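You operate a simulated robot arm through the tools that you are given. There is no shell and no other tool. Be economical: measure what you need, move in short steps, check, and stop when the job is done.

You run a simulated robot arm. Do the job below in one go: nothing can be reset, and whatever is moved stays where it is left.

JOB
Put the yellow grease can on top of the small grey spool.

Only the result counts: the job must be done as asked and must still hold three seconds after the hand-in. Knocking over, shifting, dropping, spilling or breaking anything else fails it.

ROBOT AND FRAMES
A 7-joint arm with a two-finger parallel gripper, fixed in place. Base frame: the origin is at the foot of the arm, x ahead of it, y to its left, z up. Units: mm, degrees, N and s.
With the tool pointing down near the work surface it reaches from about 300 to 700 mm from the base axis. Its first joint turns from -66.0 to 66.0 degrees. Payload 1.57 kg.
Tool frame: the origin (TCP) lies between the finger pads and is the grasp point; the fingertips stand 30 mm ahead of it; z points along the fingers, y is the line along which they close. Largest opening 110 mm; finger width 24, thickness 12; the body of the gripper, 48 by 112 mm, starts 78 mm behind the TCP.
Orientation is that of the tool frame in the base frame, as a unit quaternion [w, x, y, z]. With the fingers straight down and closing along the base's y, the tool's x points along the base's -x, its y along +y and its z along -z.

CONTROLS
- The arm moves only by the tool jog_arm. Its argument "rows" is a list of rows, each a list of 3 entries, a list of its own where there are three numbers: the shift along the tool's x, y, z in mm, then the turn, a rotation vector about the tool's x, y, z in degrees, then the closure, from 0 (fully open) to 1 (shut). In form: [[[tx, ty, tz], [ax, ay, az], claw], ...]. A call has 1 to 20 rows; each row is the pose to reach, as a shift and turn from the pose commanded when the call began, along the tool's axes at that moment. Rows are played at 5 a second. More than 50 mm and 8.6 degrees between two rows, or a gripper value outside its range, and nothing of the call is played. A pose out of reach is approached as far as the arm can. The call stops where the force on the tool passes 40 N (or 10 N more than at its start, if that is more) or the arm is blocked; 0.2 s more then pass. Each finger travels about 108 mm/s and halts on what it meets, pressing with about 21 N; the grip force reading is that of the motor and also rises with nothing between the fingers. The clock runs only during rows and for 0.2 s after the last one: add rows that repeat a pose to give the fingers time. It gives the time, the measured TCP pose, the force on the tool (base axes), the opening and the grip force at its end, in the units of the frame above (readings bear some noise).
- Cameras (640 x 400 px; columns grow to the right, rows downward): "scene" is fixed at [146.4, -380, 1425.8]; the picture's right is [0.87, -0.49, 0.00], its down [-0.24, -0.43, -0.87] and it looks along [0.43, 0.76, -0.50] (base axes); focal length 368 px, centre (320, 200). "wrist" rides on the gripper at [-36, 0, -80] in the tool frame; the picture's right is [0.00, -1.00, 0.00], its down [0.97, 0.00, -0.24] and it looks along [0.24, 0.00, 0.97] (tool axes); focal length 218 px, centre (320, 200).
- grab_frame(camera): a new picture of that camera. The clock stands still meanwhile.
- probe_pixels(camera, pixels): for up to 12 pixels [column, row] of the newest picture of that camera ("zoom" is the newest enlarged one), the place [x, y, z] in the base frame of the surface seen there, good to about 2 mm, but the place of the scene camera against the robot may be out by one fixed shift of up to 25 mm in any direction. The clock stands still meanwhile.
- inspect(camera, box): a new picture of the part [left, top, right, bottom] of that camera's present view, enlarged. The clock stands still meanwhile.
- close_job(): hands the job in; it is judged then, once.

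Keep the steps short. Do not move on a guess: measure, check each grasp and each placing, and mend mistakes. In all there are 60 turns and 22 pictures (those below and enlarged ones count). Leave the gripper open and the arm clear of the work at the hand-in unless told otherwise, and finish with a single line.

The tools are called after "Request:" as a command line: name --argument value ..., lists and objects as JSON in quotes. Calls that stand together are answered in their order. jog_arm: Moves the arm, as the interface text tells. Its arguments: {"type":"object","properties":{"rows":{"type":"array","items":{"type":"array"}}},"required":["rows"]} The other tools are called the same way: grab_frame (camera) takes a picture; probe_pixels (camera, pixels) gives the place of the surface under pixels of a picture; inspect (camera, box) takes an enlarged picture of a part of a camera's view; close_job () hands the job in.

At the start:

```text
time: 0.0
position: [287.0, -73.6, 1199.5]
orientation: [0.0, 0.001, 1.0, 0.0]
ft_force: [-1.0, 0.6, 0.4]
opening: 109.8
finger_force: 0.0
```

scene: 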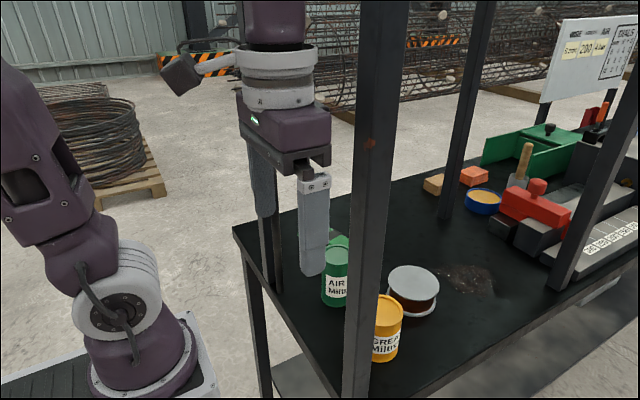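
wrist: 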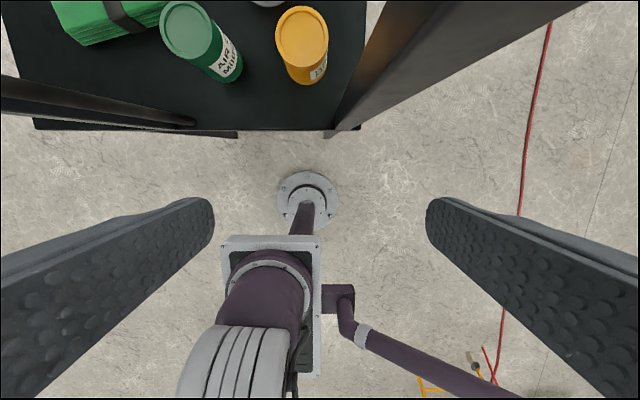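

I see the yellow can at scene (387,328) and the grey-topped spool at (413,285). First I measure them in both pictures.

Request:
probe_pixels --camera "scene" --pixels '[[389, 303], [388, 345], [413, 278], [392, 280], [437, 280], [413, 308], [336, 252], [335, 290], [367, 200], [460, 320], [456, 130], [263, 230]]'

Request:
probe_pixels --camera "wrist" --pixels '[[302, 32], [280, 32], [325, 32], [302, 10], [302, 62], [187, 28], [268, 2], [380, 60], [420, 40], [345, 120], [250, 110], [100, 105]]'

Request:
inspect --camera "scene" --box '[310, 210, 510, 380]'

```text
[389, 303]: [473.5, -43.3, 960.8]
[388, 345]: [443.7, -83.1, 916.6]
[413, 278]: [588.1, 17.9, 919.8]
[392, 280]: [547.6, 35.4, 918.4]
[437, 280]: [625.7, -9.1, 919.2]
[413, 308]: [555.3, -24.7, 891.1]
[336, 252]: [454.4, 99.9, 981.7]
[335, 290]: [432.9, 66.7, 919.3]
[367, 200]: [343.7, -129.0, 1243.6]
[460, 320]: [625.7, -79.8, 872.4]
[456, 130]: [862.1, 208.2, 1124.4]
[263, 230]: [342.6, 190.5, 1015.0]
```

```text
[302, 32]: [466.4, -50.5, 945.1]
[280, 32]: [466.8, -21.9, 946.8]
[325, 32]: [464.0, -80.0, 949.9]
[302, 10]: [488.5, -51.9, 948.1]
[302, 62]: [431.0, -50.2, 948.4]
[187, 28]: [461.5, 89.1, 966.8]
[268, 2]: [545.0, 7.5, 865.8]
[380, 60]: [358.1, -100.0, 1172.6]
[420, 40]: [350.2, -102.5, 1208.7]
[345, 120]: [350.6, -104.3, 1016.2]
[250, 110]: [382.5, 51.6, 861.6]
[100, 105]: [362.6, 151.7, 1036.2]
```

```text
2.35 times, centred on (410, 295) of scene
```

zoom: 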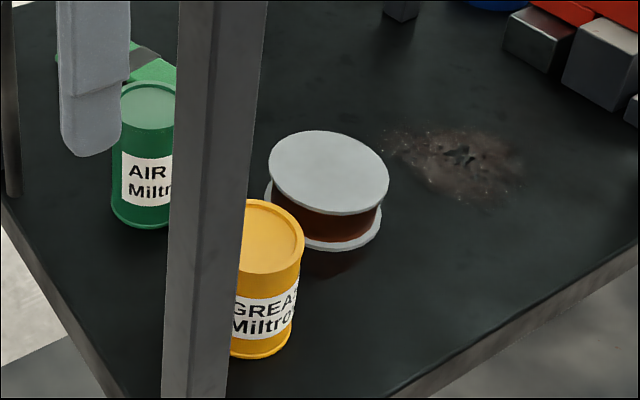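

The wrist view puts the can's lid at about (465, -51, 948). There are posts near (350, -104) and (350, 170). I move sideways first, to mid-gap, then forward between the posts and stay high.

Request:
jog_arm --rows '[[[0, 20, 0], [0, 0, 0], 0], [[0, 40, 0], [0, 0, 0], 0], [[0, 60, 0], [0, 0, 0], 0], [[0, 80, 0], [0, 0, 0], 0], [[-25, 90, 0], [0, 0, 0], 0], [[-50, 90, 0], [0, 0, 0], 0], [[-75, 90, 0], [0, 0, 0], 0], [[-100, 90, 0], [0, 0, 0], 0]]'

Request:
grab_frame --camera "wrist"

Request:
grab_frame --camera "scene"

```text
time: 1.8
position: [386.4, 16.2, 1197.6]
orientation: [0.0, 0.001, 1.0, 0.0]
ft_force: [0.4, 1.3, 0.0]
opening: 110.0
finger_force: 0.0
```

```text
18 pictures are left
```

wrist: 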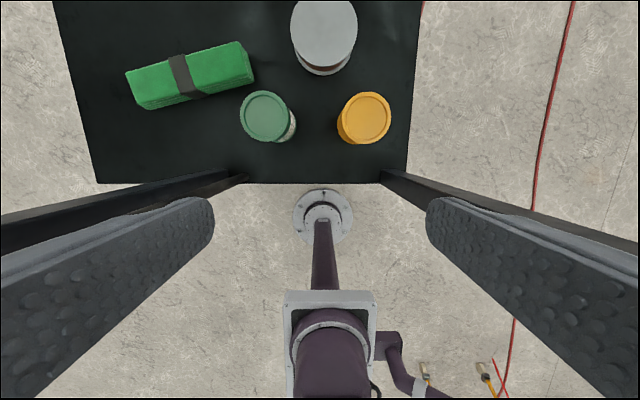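

```text
17 pictures are left
```

scene: 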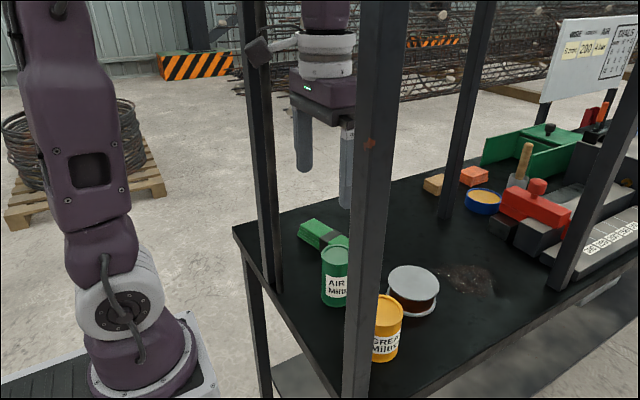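

Now the can (367,117) and the spool (323,30) both show from above. I measure them, and also the bracket sticking out by the left post, scene (258,52).

Request:
probe_pixels --camera "wrist" --pixels '[[367, 117], [343, 117], [389, 117], [366, 95], [366, 138], [323, 28], [293, 28], [355, 28], [323, 3], [323, 56], [265, 115], [398, 178]]'

Request:
probe_pixels --camera "scene" --pixels '[[258, 52], [285, 44], [252, 100], [265, 100], [327, 50], [365, 60], [352, 350], [370, 350], [266, 250], [400, 60], [413, 278], [389, 303]]'

Request:
inspect --camera "scene" --box '[220, 0, 420, 130]'

```text
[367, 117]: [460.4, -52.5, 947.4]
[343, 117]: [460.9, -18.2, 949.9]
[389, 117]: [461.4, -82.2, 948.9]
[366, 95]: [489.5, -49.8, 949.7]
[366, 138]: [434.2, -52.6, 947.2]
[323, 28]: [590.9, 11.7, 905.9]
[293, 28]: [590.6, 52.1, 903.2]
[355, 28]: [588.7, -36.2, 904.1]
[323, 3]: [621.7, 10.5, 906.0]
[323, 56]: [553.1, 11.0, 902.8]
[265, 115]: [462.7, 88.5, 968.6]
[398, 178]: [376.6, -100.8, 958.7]
```

```text
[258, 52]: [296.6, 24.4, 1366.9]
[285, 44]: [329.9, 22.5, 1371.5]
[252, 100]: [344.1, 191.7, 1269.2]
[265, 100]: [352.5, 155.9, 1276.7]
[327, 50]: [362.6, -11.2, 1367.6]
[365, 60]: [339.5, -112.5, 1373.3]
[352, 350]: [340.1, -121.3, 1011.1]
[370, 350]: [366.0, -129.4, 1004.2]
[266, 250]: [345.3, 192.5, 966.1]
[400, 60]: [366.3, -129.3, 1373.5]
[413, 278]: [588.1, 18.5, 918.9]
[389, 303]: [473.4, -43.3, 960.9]
```

```text
3.08 times, centred on (320, 65) of scene
```

zoom: 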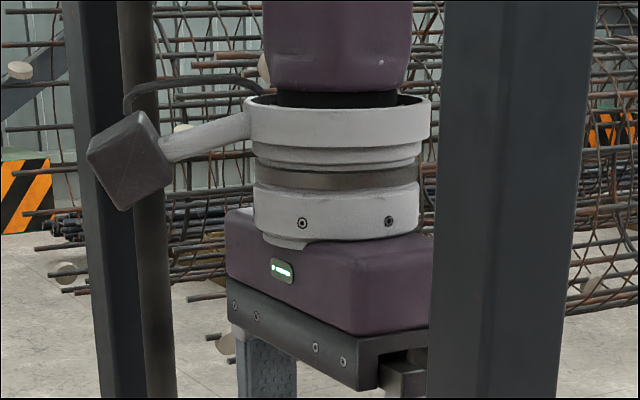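

The wrist picture gives the can centre at about (462, -51) with radius about 30 and top at 948. The spool centre is about (591, 9) with its top at about 905. I go forward first, then sideways over the can, then down to z about 1020, and check.

Request:
jog_arm --rows '[[[-25, 0, 0], [0, 0, 0], 0], [[-50, 0, 0], [0, 0, 0], 0], [[-75, 0, 0], [0, 0, 0], 0], [[-75.5, -22, 0], [0, 0, 0], 0], [[-75.5, -45, 0], [0, 0, 0], 0], [[-75.5, -67, 0], [0, 0, 0], 0], [[-75.5, -67, 30], [0, 0, 0], 0], [[-75.5, -67, 60], [0, 0, 0], 0], [[-75.5, -67, 90], [0, 0, 0], 0], [[-75.5, -67, 120], [0, 0, 0], 0], [[-75.5, -67, 150], [0, 0, 0], 0], [[-75.5, -67, 170], [0, 0, 0], 0], [[-75.5, -67, 170], [0, 0, 0], 0]]'

Request:
grab_frame --camera "wrist"

Request:
grab_frame --camera "scene"

```text
time: 4.6
position: [462.6, -49.3, 1028.2]
orientation: [0.0, -0.001, 1.0, 0.0]
ft_force: [-0.1, -0.6, -0.4]
opening: 110.1
finger_force: 0.1
```

```text
15 pictures are left
```

wrist: 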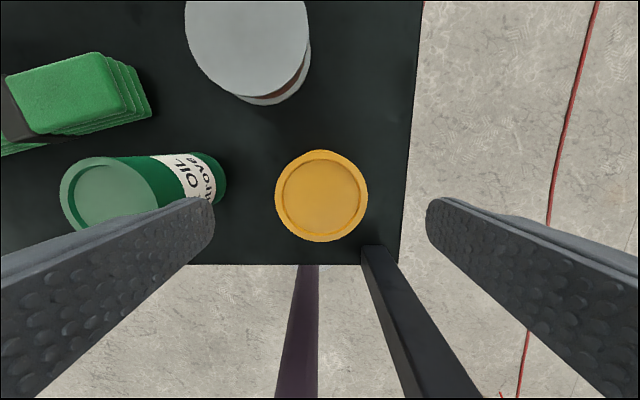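

```text
14 pictures are left
```

scene: 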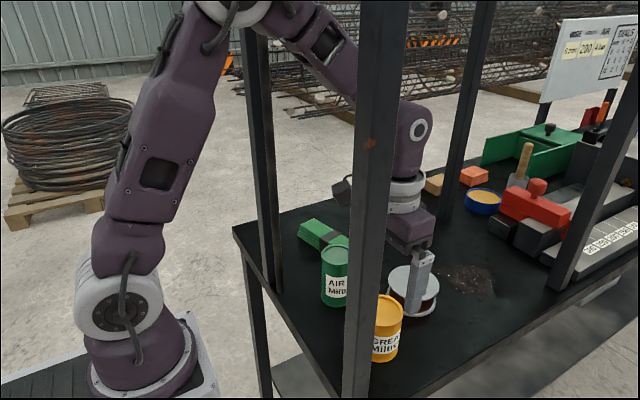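

The can is at (321,196), centred between the fingers. I measure its edges and the spool's.

Request:
probe_pixels --camera "wrist" --pixels '[[321, 196], [278, 196], [364, 196], [321, 153], [321, 238], [247, 30], [188, 30], [304, 30], [247, 92], [205, 75], [285, 77], [368, 252]]'

```text
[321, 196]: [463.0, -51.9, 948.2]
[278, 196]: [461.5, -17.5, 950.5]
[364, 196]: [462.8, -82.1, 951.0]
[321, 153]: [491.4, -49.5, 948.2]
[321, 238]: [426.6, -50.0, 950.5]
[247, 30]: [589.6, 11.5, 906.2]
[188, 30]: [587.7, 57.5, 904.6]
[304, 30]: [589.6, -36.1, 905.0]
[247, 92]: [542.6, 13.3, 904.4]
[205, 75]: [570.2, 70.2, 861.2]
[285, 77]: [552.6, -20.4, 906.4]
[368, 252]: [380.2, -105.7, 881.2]
```

Can centre is about (460, -50), radius about 32. I go straight down to z about 910, still open.

Request:
jog_arm --rows '[[[2.5, -0.7, 25], [0, 0, 0], 0], [[2.5, -0.7, 50], [0, 0, 0], 0], [[2.5, -0.7, 75], [0, 0, 0], 0], [[2.5, -0.7, 100], [0, 0, 0], 0], [[2.5, -0.7, 118], [0, 0, 0], 0], [[2.5, -0.7, 118], [0, 0, 0], 0]]'

Request:
grab_frame --camera "scene"

```text
time: 6.0
position: [458.3, -49.8, 909.7]
orientation: [0.0, 0.0, 1.0, 0.0]
ft_force: [-0.9, 0.1, -0.2]
opening: 109.8
finger_force: 0.1
```

```text
13 pictures are left
```

scene: 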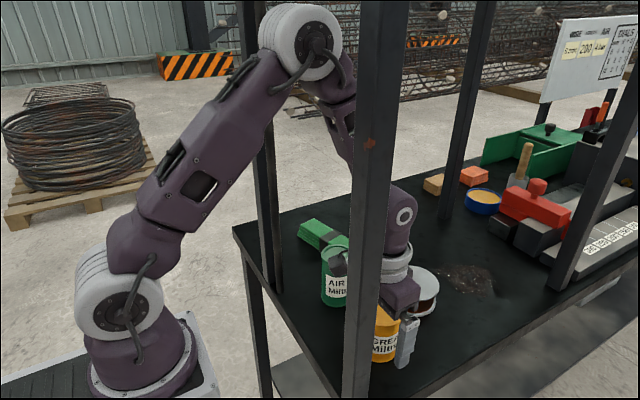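

The fingers stand either side of the can with no contact force. I close in small steps.

Request:
jog_arm --rows '[[[0, 0, 0], [0, 0, 0], 0.2], [[0, 0, 0], [0, 0, 0], 0.3], [[0, 0, 0], [0, 0, 0], 0.36], [[0, 0, 0], [0, 0, 0], 0.42], [[0, 0, 0], [0, 0, 0], 0.5], [[0, 0, 0], [0, 0, 0], 0.7], [[0, 0, 0], [0, 0, 0], 1], [[0, 0, 0], [0, 0, 0], 1], [[0, 0, 0], [0, 0, 0], 1]]'

```text
time: 8.0
position: [458.9, -49.5, 910.3]
orientation: [-0.001, 0.0, 1.0, 0.0]
ft_force: [-0.5, -2.8, 0.9]
opening: 66.3
finger_force: 21.3
```

It is held at 66.3 mm with 21 N. I lift 20 mm, slowly, to test the grip.

Request:
jog_arm --rows '[[[0, 0, -5], [0, 0, 0], 1], [[0, 0, -10], [0, 0, 0], 1], [[0, 0, -15], [0, 0, 0], 1], [[0, 0, -20], [0, 0, 0], 1], [[0, 0, -20], [0, 0, 0], 1]]'

Request:
grab_frame --camera "wrist"

```text
time: 9.2
position: [458.1, -51.1, 930.9]
orientation: [0.0, 0.0, 1.0, 0.0]
ft_force: [0.0, 0.0, -0.2]
opening: 66.2
finger_force: 21.0
```

```text
12 pictures are left
```

wrist: 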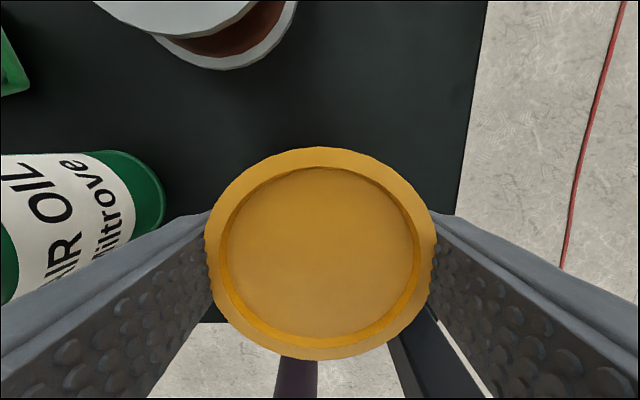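

I check that the lid rose with the tool, and where it sits in the grip.

Request:
probe_pixels --camera "wrist" --pixels '[[321, 250], [321, 155], [321, 350], [215, 250], [427, 250]]'

Request:
inspect --camera "scene" --box '[310, 230, 510, 390]'

```text
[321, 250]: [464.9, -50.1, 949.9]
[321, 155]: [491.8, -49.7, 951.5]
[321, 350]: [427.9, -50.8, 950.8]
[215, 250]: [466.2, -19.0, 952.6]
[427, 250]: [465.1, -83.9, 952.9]
```

```text
2.50 times, centred on (410, 310) of scene
```

zoom: 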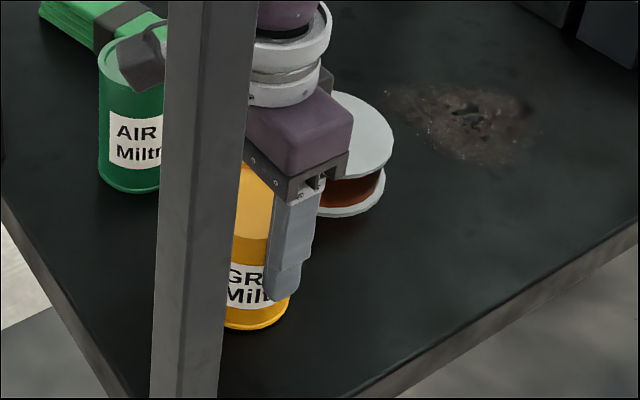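

The lid is still at z 951 while the tool rose 20 mm, so the can slipped in the grip and still stands on the table. I raise just 4 mm more, reading the force, to learn how the slip acts.

Request:
jog_arm --rows '[[[0, 0, -4], [0, 0, 0], 1]]'

Request:
inspect --camera "scene" --box '[360, 280, 440, 370]'

```text
time: 9.6
position: [458.2, -52.0, 935.6]
orientation: [0.0, 0.0, 1.0, 0.0]
ft_force: [-0.3, -0.2, -4.3]
opening: 66.1
finger_force: 21.0
```

```text
4.44 times, centred on (400, 325) of scene
```

zoom: 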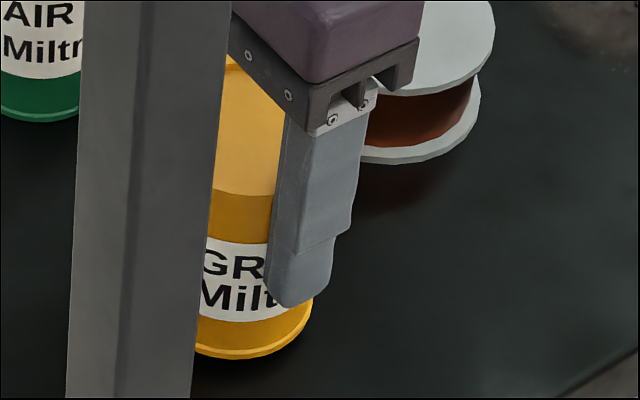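

The friction gives only a few newtons here, so the upper wall is slippery. I open, go lower to z about 894, where the fingertips still clear the table by 4 mm, grip on the label band and test again.

Request:
jog_arm --rows '[[[0, 0, 0], [0, 0, 0], 0.2], [[0, 0, 0], [0, 0, 0], 0.2], [[0, 0, 15], [0, 0, 0], 0.2], [[0, 0, 30], [0, 0, 0], 0.2], [[0, 0, 41], [0, 0, 0], 0.2], [[0, 0, 41], [0, 0, 0], 0.2]]'

Request:
grab_frame --camera "wrist"

```text
time: 11.0
position: [459.0, -52.1, 894.3]
orientation: [0.0, -0.001, 1.0, -0.001]
ft_force: [-0.9, 0.7, -0.4]
opening: 88.2
finger_force: 0.1
```

```text
9 pictures are left
```

wrist: 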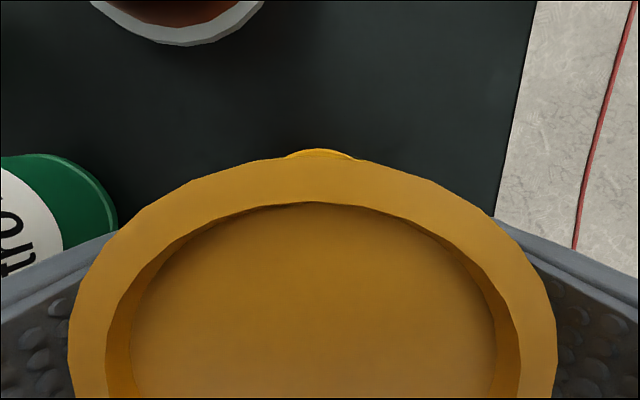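

The can stands centred and unmoved. I close and test with a slow 3 mm lift.

Request:
jog_arm --rows '[[[0, 0, 0], [0, 0, 0], 0.3], [[0, 0, 0], [0, 0, 0], 0.36], [[0, 0, 0], [0, 0, 0], 0.42], [[0, 0, 0], [0, 0, 0], 0.6], [[0, 0, 0], [0, 0, 0], 1], [[0, 0, 0], [0, 0, 0], 1], [[0, 0, 0], [0, 0, 0], 1]]'

Request:
jog_arm --rows '[[[0, 0, -3], [0, 0, 0], 1]]'

Request:
jog_arm --rows '[[[0, 0, -3], [0, 0, 0], 1]]'

Request:
jog_arm --rows '[[[0, 0, -4], [0, 0, 0], 1]]'

```text
time: 12.6
position: [458.9, -51.7, 894.6]
orientation: [0.0, 0.0, 1.0, 0.0]
ft_force: [-0.5, 1.5, -0.2]
opening: 66.3
finger_force: 21.2
```

```text
time: 13.0
position: [458.5, -50.7, 896.1]
orientation: [-0.001, 0.0, 1.0, -0.001]
ft_force: [0.1, -0.3, -3.9]
opening: 66.3
finger_force: 21.3
```

```text
time: 13.4
position: [459.3, -52.3, 899.9]
orientation: [0.001, 0.0, 1.0, 0.001]
ft_force: [0.0, 0.4, -3.5]
opening: 66.0
finger_force: 21.1
```

```text
time: 13.8
position: [459.4, -51.5, 904.0]
orientation: [0.0, 0.0, 1.0, 0.0]
ft_force: [0.4, 0.3, -4.2]
opening: 66.1
finger_force: 21.3
```

The force is steady at about 4 N. I look whether the can came up.

Request:
grab_frame --camera "wrist"

Request:
probe_pixels --camera "wrist" --pixels '[[320, 300], [200, 300], [440, 300], [320, 175]]'

```text
8 pictures are left
```

wrist: 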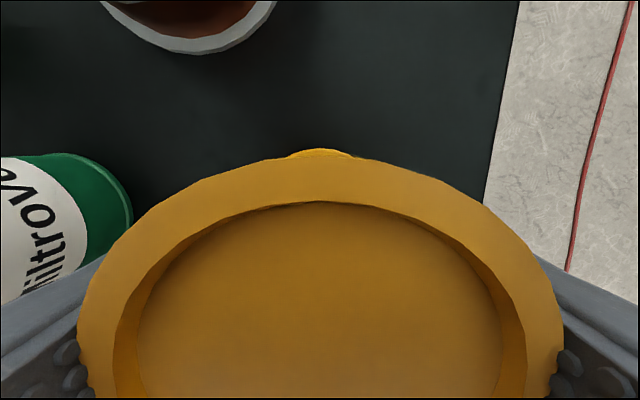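

```text
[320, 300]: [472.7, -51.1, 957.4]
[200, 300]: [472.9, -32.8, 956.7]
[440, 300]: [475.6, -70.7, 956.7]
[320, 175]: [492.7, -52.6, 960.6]
```

The lid rose to 959, so the low grip carries the can (about 4 N). I hold one second and read again, to be sure there is no creep.

Request:
jog_arm --rows '[[[0, 0, -2], [0, 0, 0], 1], [[0, 0, -4], [0, 0, 0], 1], [[0, 0, -6], [0, 0, 0], 1], [[0, 0, -6], [0, 0, 0], 1], [[0, 0, -6], [0, 0, 0], 1], [[0, 0, -6], [0, 0, 0], 1], [[0, 0, -6], [0, 0, 0], 1]]'

Request:
grab_frame --camera "wrist"

Request:
probe_pixels --camera "wrist" --pixels '[[320, 300], [200, 300], [440, 300], [320, 175]]'

```text
time: 15.4
position: [459.3, -52.1, 909.5]
orientation: [0.001, 0.0, 1.0, 0.0]
ft_force: [-0.6, 0.4, -4.9]
opening: 66.2
finger_force: 20.6
```

```text
7 pictures are left
```

wrist: 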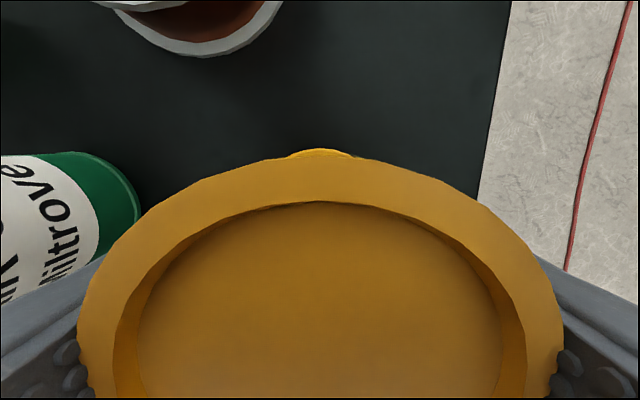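

```text
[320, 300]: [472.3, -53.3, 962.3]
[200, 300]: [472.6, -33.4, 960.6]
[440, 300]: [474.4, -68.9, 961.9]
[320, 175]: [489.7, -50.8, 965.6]
```

It holds: lid at 965, same place in the grip. Can bottom is about 34.5 below the TCP. I lift to z about 975 and then go over the spool at (590, 10.5), slowly.

Request:
jog_arm --rows '[[[0, 0, -8], [0, 0, 0], 1], [[0, 0, -18], [0, 0, 0], 1], [[0, 0, -28], [0, 0, 0], 1], [[0, 0, -38], [0, 0, 0], 1], [[0, 0, -48], [0, 0, 0], 1], [[0, 0, -58], [0, 0, 0], 1], [[0, 0, -66], [0, 0, 0], 1], [[-12, 6, -66], [0, 0, 0], 1], [[-26, 12, -66], [0, 0, 0], 1], [[-40, 19, -66], [0, 0, 0], 1], [[-54, 25, -66], [0, 0, 0], 1], [[-68, 32, -66], [0, 0, 0], 1], [[-82, 39, -66], [0, 0, 0], 1], [[-96, 45, -66], [0, 0, 0], 1], [[-108, 51, -66], [0, 0, 0], 1], [[-118, 56, -66], [0, 0, 0], 1], [[-126, 60, -66], [0, 0, 0], 1], [[-131, 62, -66], [0, 0, 0], 1], [[-131, 62, -66], [0, 0, 0], 1]]'

Request:
inspect --camera "scene" --box '[340, 190, 500, 330]'

Request:
grab_frame --camera "wrist"

```text
time: 19.4
position: [590.9, 9.9, 975.2]
orientation: [0.0, -0.001, 1.0, 0.001]
ft_force: [-1.3, -0.1, -3.7]
opening: 66.3
finger_force: 20.9
```

```text
2.86 times, centred on (420, 260) of scene
```

zoom: 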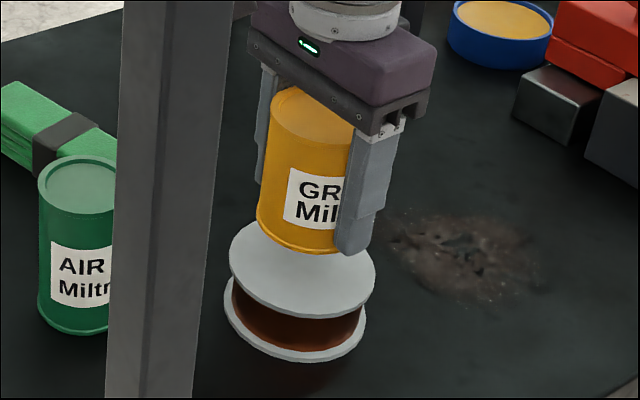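

```text
5 pictures are left
```

wrist: 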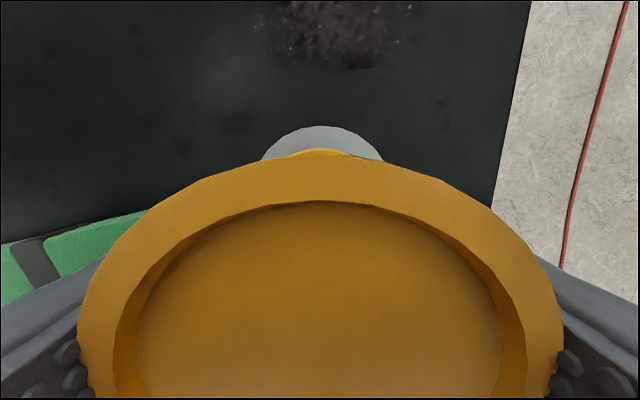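

The can hangs upright over the spool. I measure the spool's far edge (322,128) in the wrist view and the can bottom and the spool rim in the scene view.

Request:
probe_pixels --camera "wrist" --pixels '[[322, 129], [270, 156], [376, 156], [322, 135]]'

Request:
probe_pixels --camera "zoom" --pixels '[[300, 247], [280, 110], [300, 285], [233, 260], [372, 275], [265, 225], [300, 312], [258, 228]]'

```text
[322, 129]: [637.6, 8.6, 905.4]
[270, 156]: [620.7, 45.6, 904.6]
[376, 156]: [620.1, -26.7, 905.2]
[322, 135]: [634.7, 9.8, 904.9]
```

```text
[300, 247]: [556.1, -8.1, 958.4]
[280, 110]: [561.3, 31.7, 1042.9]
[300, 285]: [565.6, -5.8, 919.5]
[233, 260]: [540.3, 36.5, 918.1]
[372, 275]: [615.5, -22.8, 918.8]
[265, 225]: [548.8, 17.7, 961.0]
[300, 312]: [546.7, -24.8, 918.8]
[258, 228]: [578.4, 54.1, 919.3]
```

Spool centre is (590, 9.8), so the can is centred over it; the gap is about 35 mm. I descend 30 mm, slowing down.

Request:
jog_arm --rows '[[[0, 0, 6], [0, 0, 0], 1], [[0, 0, 14], [0, 0, 0], 1], [[0, 0, 21], [0, 0, 0], 1], [[0, 0, 26], [0, 0, 0], 1], [[0, 0, 30], [0, 0, 0], 1], [[0, 0, 32], [0, 0, 0], 1], [[0, 0, 32], [0, 0, 0], 1]]'

Request:
jog_arm --rows '[[[0, 0, 1], [0, 0, 0], 1], [[0, 0, 1.5], [0, 0, 0], 1]]'

Request:
jog_arm --rows '[[[0, 0, 1], [0, 0, 0], 1]]'

```text
time: 21.0
position: [589.7, 10.5, 943.6]
orientation: [0.0, 0.0, 1.0, -0.001]
ft_force: [-0.6, 0.4, -4.8]
opening: 66.0
finger_force: 21.6
```

```text
time: 21.6
position: [589.9, 10.1, 941.7]
orientation: [0.0, 0.001, 1.0, 0.0]
ft_force: [-0.9, 0.8, -4.4]
opening: 66.2
finger_force: 20.8
```

```text
time: 22.0
position: [589.7, 10.1, 942.4]
orientation: [0.001, 0.001, 1.0, 0.0]
ft_force: [-0.8, -0.6, -4.2]
opening: 66.3
finger_force: 20.8
```

No contact yet. I go on in 1 mm steps, watching the vertical force.

Request:
jog_arm --rows '[[[0, 0, 1], [0, 0, 0], 1]]'

Request:
jog_arm --rows '[[[0, 0, 1], [0, 0, 0], 1]]'

```text
time: 22.4
position: [589.8, 11.2, 940.0]
orientation: [0.0, 0.0, 1.0, 0.0]
ft_force: [-0.7, -0.5, -4.1]
opening: 66.3
finger_force: 21.1
```

```text
time: 22.8
position: [589.3, 10.2, 938.5]
orientation: [0.0, 0.0, 1.0, 0.0]
ft_force: [-0.5, 0.1, -2.8]
opening: 66.2
finger_force: 20.3
```

The force falls to -2.8, so contact is starting at z about 938.5. I take one more small step.

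Request:
jog_arm --rows '[[[0, 0, 0.7], [0, 0, 0], 1]]'

```text
time: 23.2
position: [589.4, 11.1, 938.8]
orientation: [0.001, -0.001, 1.0, -0.001]
ft_force: [-6.3, -0.3, 13.9]
opening: 66.0
finger_force: 21.1
```

The can now presses on the spool with about 14 N. I back off a little to unload it before releasing.

Request:
jog_arm --rows '[[[0, 0, -0.5], [0, 0, 0], 1], [[0, 0, -0.5], [0, 0, 0], 1]]'

```text
time: 23.8
position: [589.4, 11.4, 939.0]
orientation: [0.001, 0.0, 1.0, 0.0]
ft_force: [-0.3, 0.1, 10.4]
opening: 66.5
finger_force: 21.5
```

Request:
jog_arm --rows '[[[0, 0, -0.4], [0, 0, 0], 1], [[0, 0, -0.4], [0, 0, 0], 1]]'

```text
time: 24.4
position: [591.1, 11.1, 939.9]
orientation: [0.001, -0.001, 1.0, 0.0]
ft_force: [3.1, 4.2, 9.1]
opening: 66.1
finger_force: 20.4
```

The load is modest now (about 9 N up). I open in small steps and stay in place.

Request:
jog_arm --rows '[[[0, 0, 0], [0, 0, 0], 0.39], [[0, 0, 0], [0, 0, 0], 0.37], [[0, 0, 0], [0, 0, 0], 0.34], [[0, 0, 0], [0, 0, 0], 0.28], [[0, 0, 0], [0, 0, 0], 0.2], [[0, 0, 0], [0, 0, 0], 0.1], [[0, 0, 0], [0, 0, 0], 0.1]]'

Request:
inspect --camera "scene" --box '[340, 190, 500, 330]'

```text
time: 26.0
position: [589.1, 10.2, 938.0]
orientation: [0.001, 0.0, 1.0, -0.001]
ft_force: [-0.3, 0.5, 0.2]
opening: 99.2
finger_force: 0.2
```

```text
2.86 times, centred on (420, 260) of scene
```

zoom: 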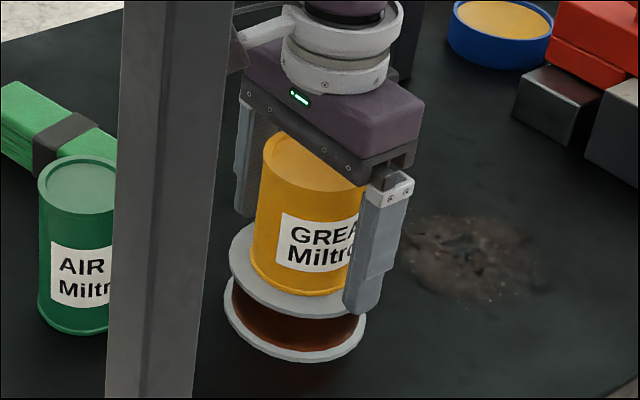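

The can stands on the spool and the fingers are free. I rise straight up 170 mm, fully open.

Request:
jog_arm --rows '[[[0, 0, -8], [0, 0, 0], 0], [[0, 0, -18], [0, 0, 0], 0], [[0, 0, -33], [0, 0, 0], 0], [[0, 0, -48], [0, 0, 0], 0], [[0, 0, -65], [0, 0, 0], 0], [[0, 0, -85], [0, 0, 0], 0], [[0, 0, -105], [0, 0, 0], 0], [[0, 0, -125], [0, 0, 0], 0], [[0, 0, -145], [0, 0, 0], 0], [[0, 0, -170], [0, 0, 0], 0], [[0, 0, -170], [0, 0, 0], 0]]'

Request:
grab_frame --camera "wrist"

Request:
grab_frame --camera "scene"

Request:
probe_pixels --camera "wrist" --pixels '[[320, 195], [292, 195], [348, 195], [320, 170], [320, 225]]'

```text
time: 28.4
position: [590.0, 10.5, 1109.5]
orientation: [0.0, 0.0, 1.0, 0.0]
ft_force: [-0.5, -0.8, 0.5]
opening: 110.0
finger_force: 0.1
```

```text
3 pictures are left
```

wrist: 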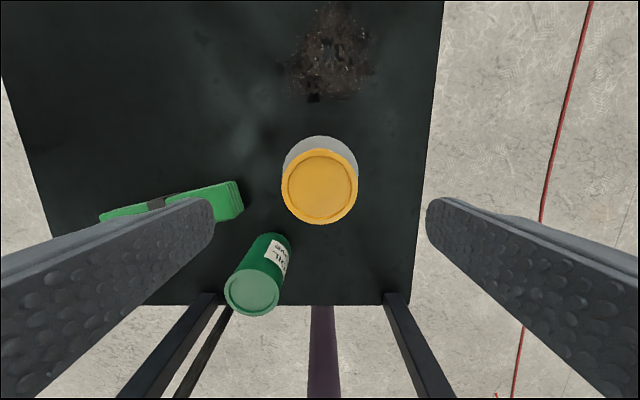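

```text
2 pictures are left
```

scene: 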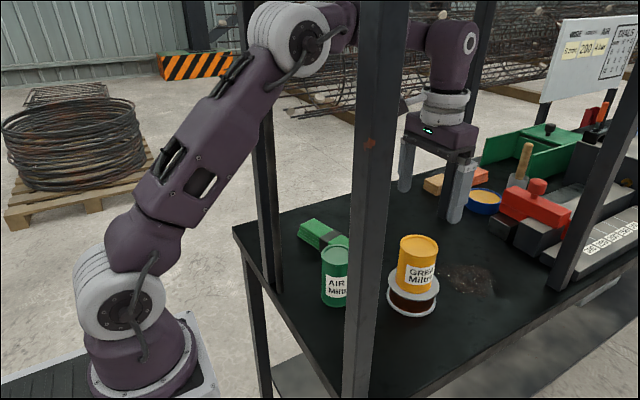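

```text
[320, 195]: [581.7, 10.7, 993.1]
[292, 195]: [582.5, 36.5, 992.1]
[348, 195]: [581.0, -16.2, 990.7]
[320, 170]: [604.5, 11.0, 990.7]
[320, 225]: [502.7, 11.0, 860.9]
```

The can stands upright and centred on the spool with its lid at about 993. The gripper is open and well above it, and everything else is where it was, so I hand in.

Request:
close_job

```text
The job is handed in.
```

The yellow grease can is standing upright and centred on the small grey spool, with the gripper open and the arm clear above it.
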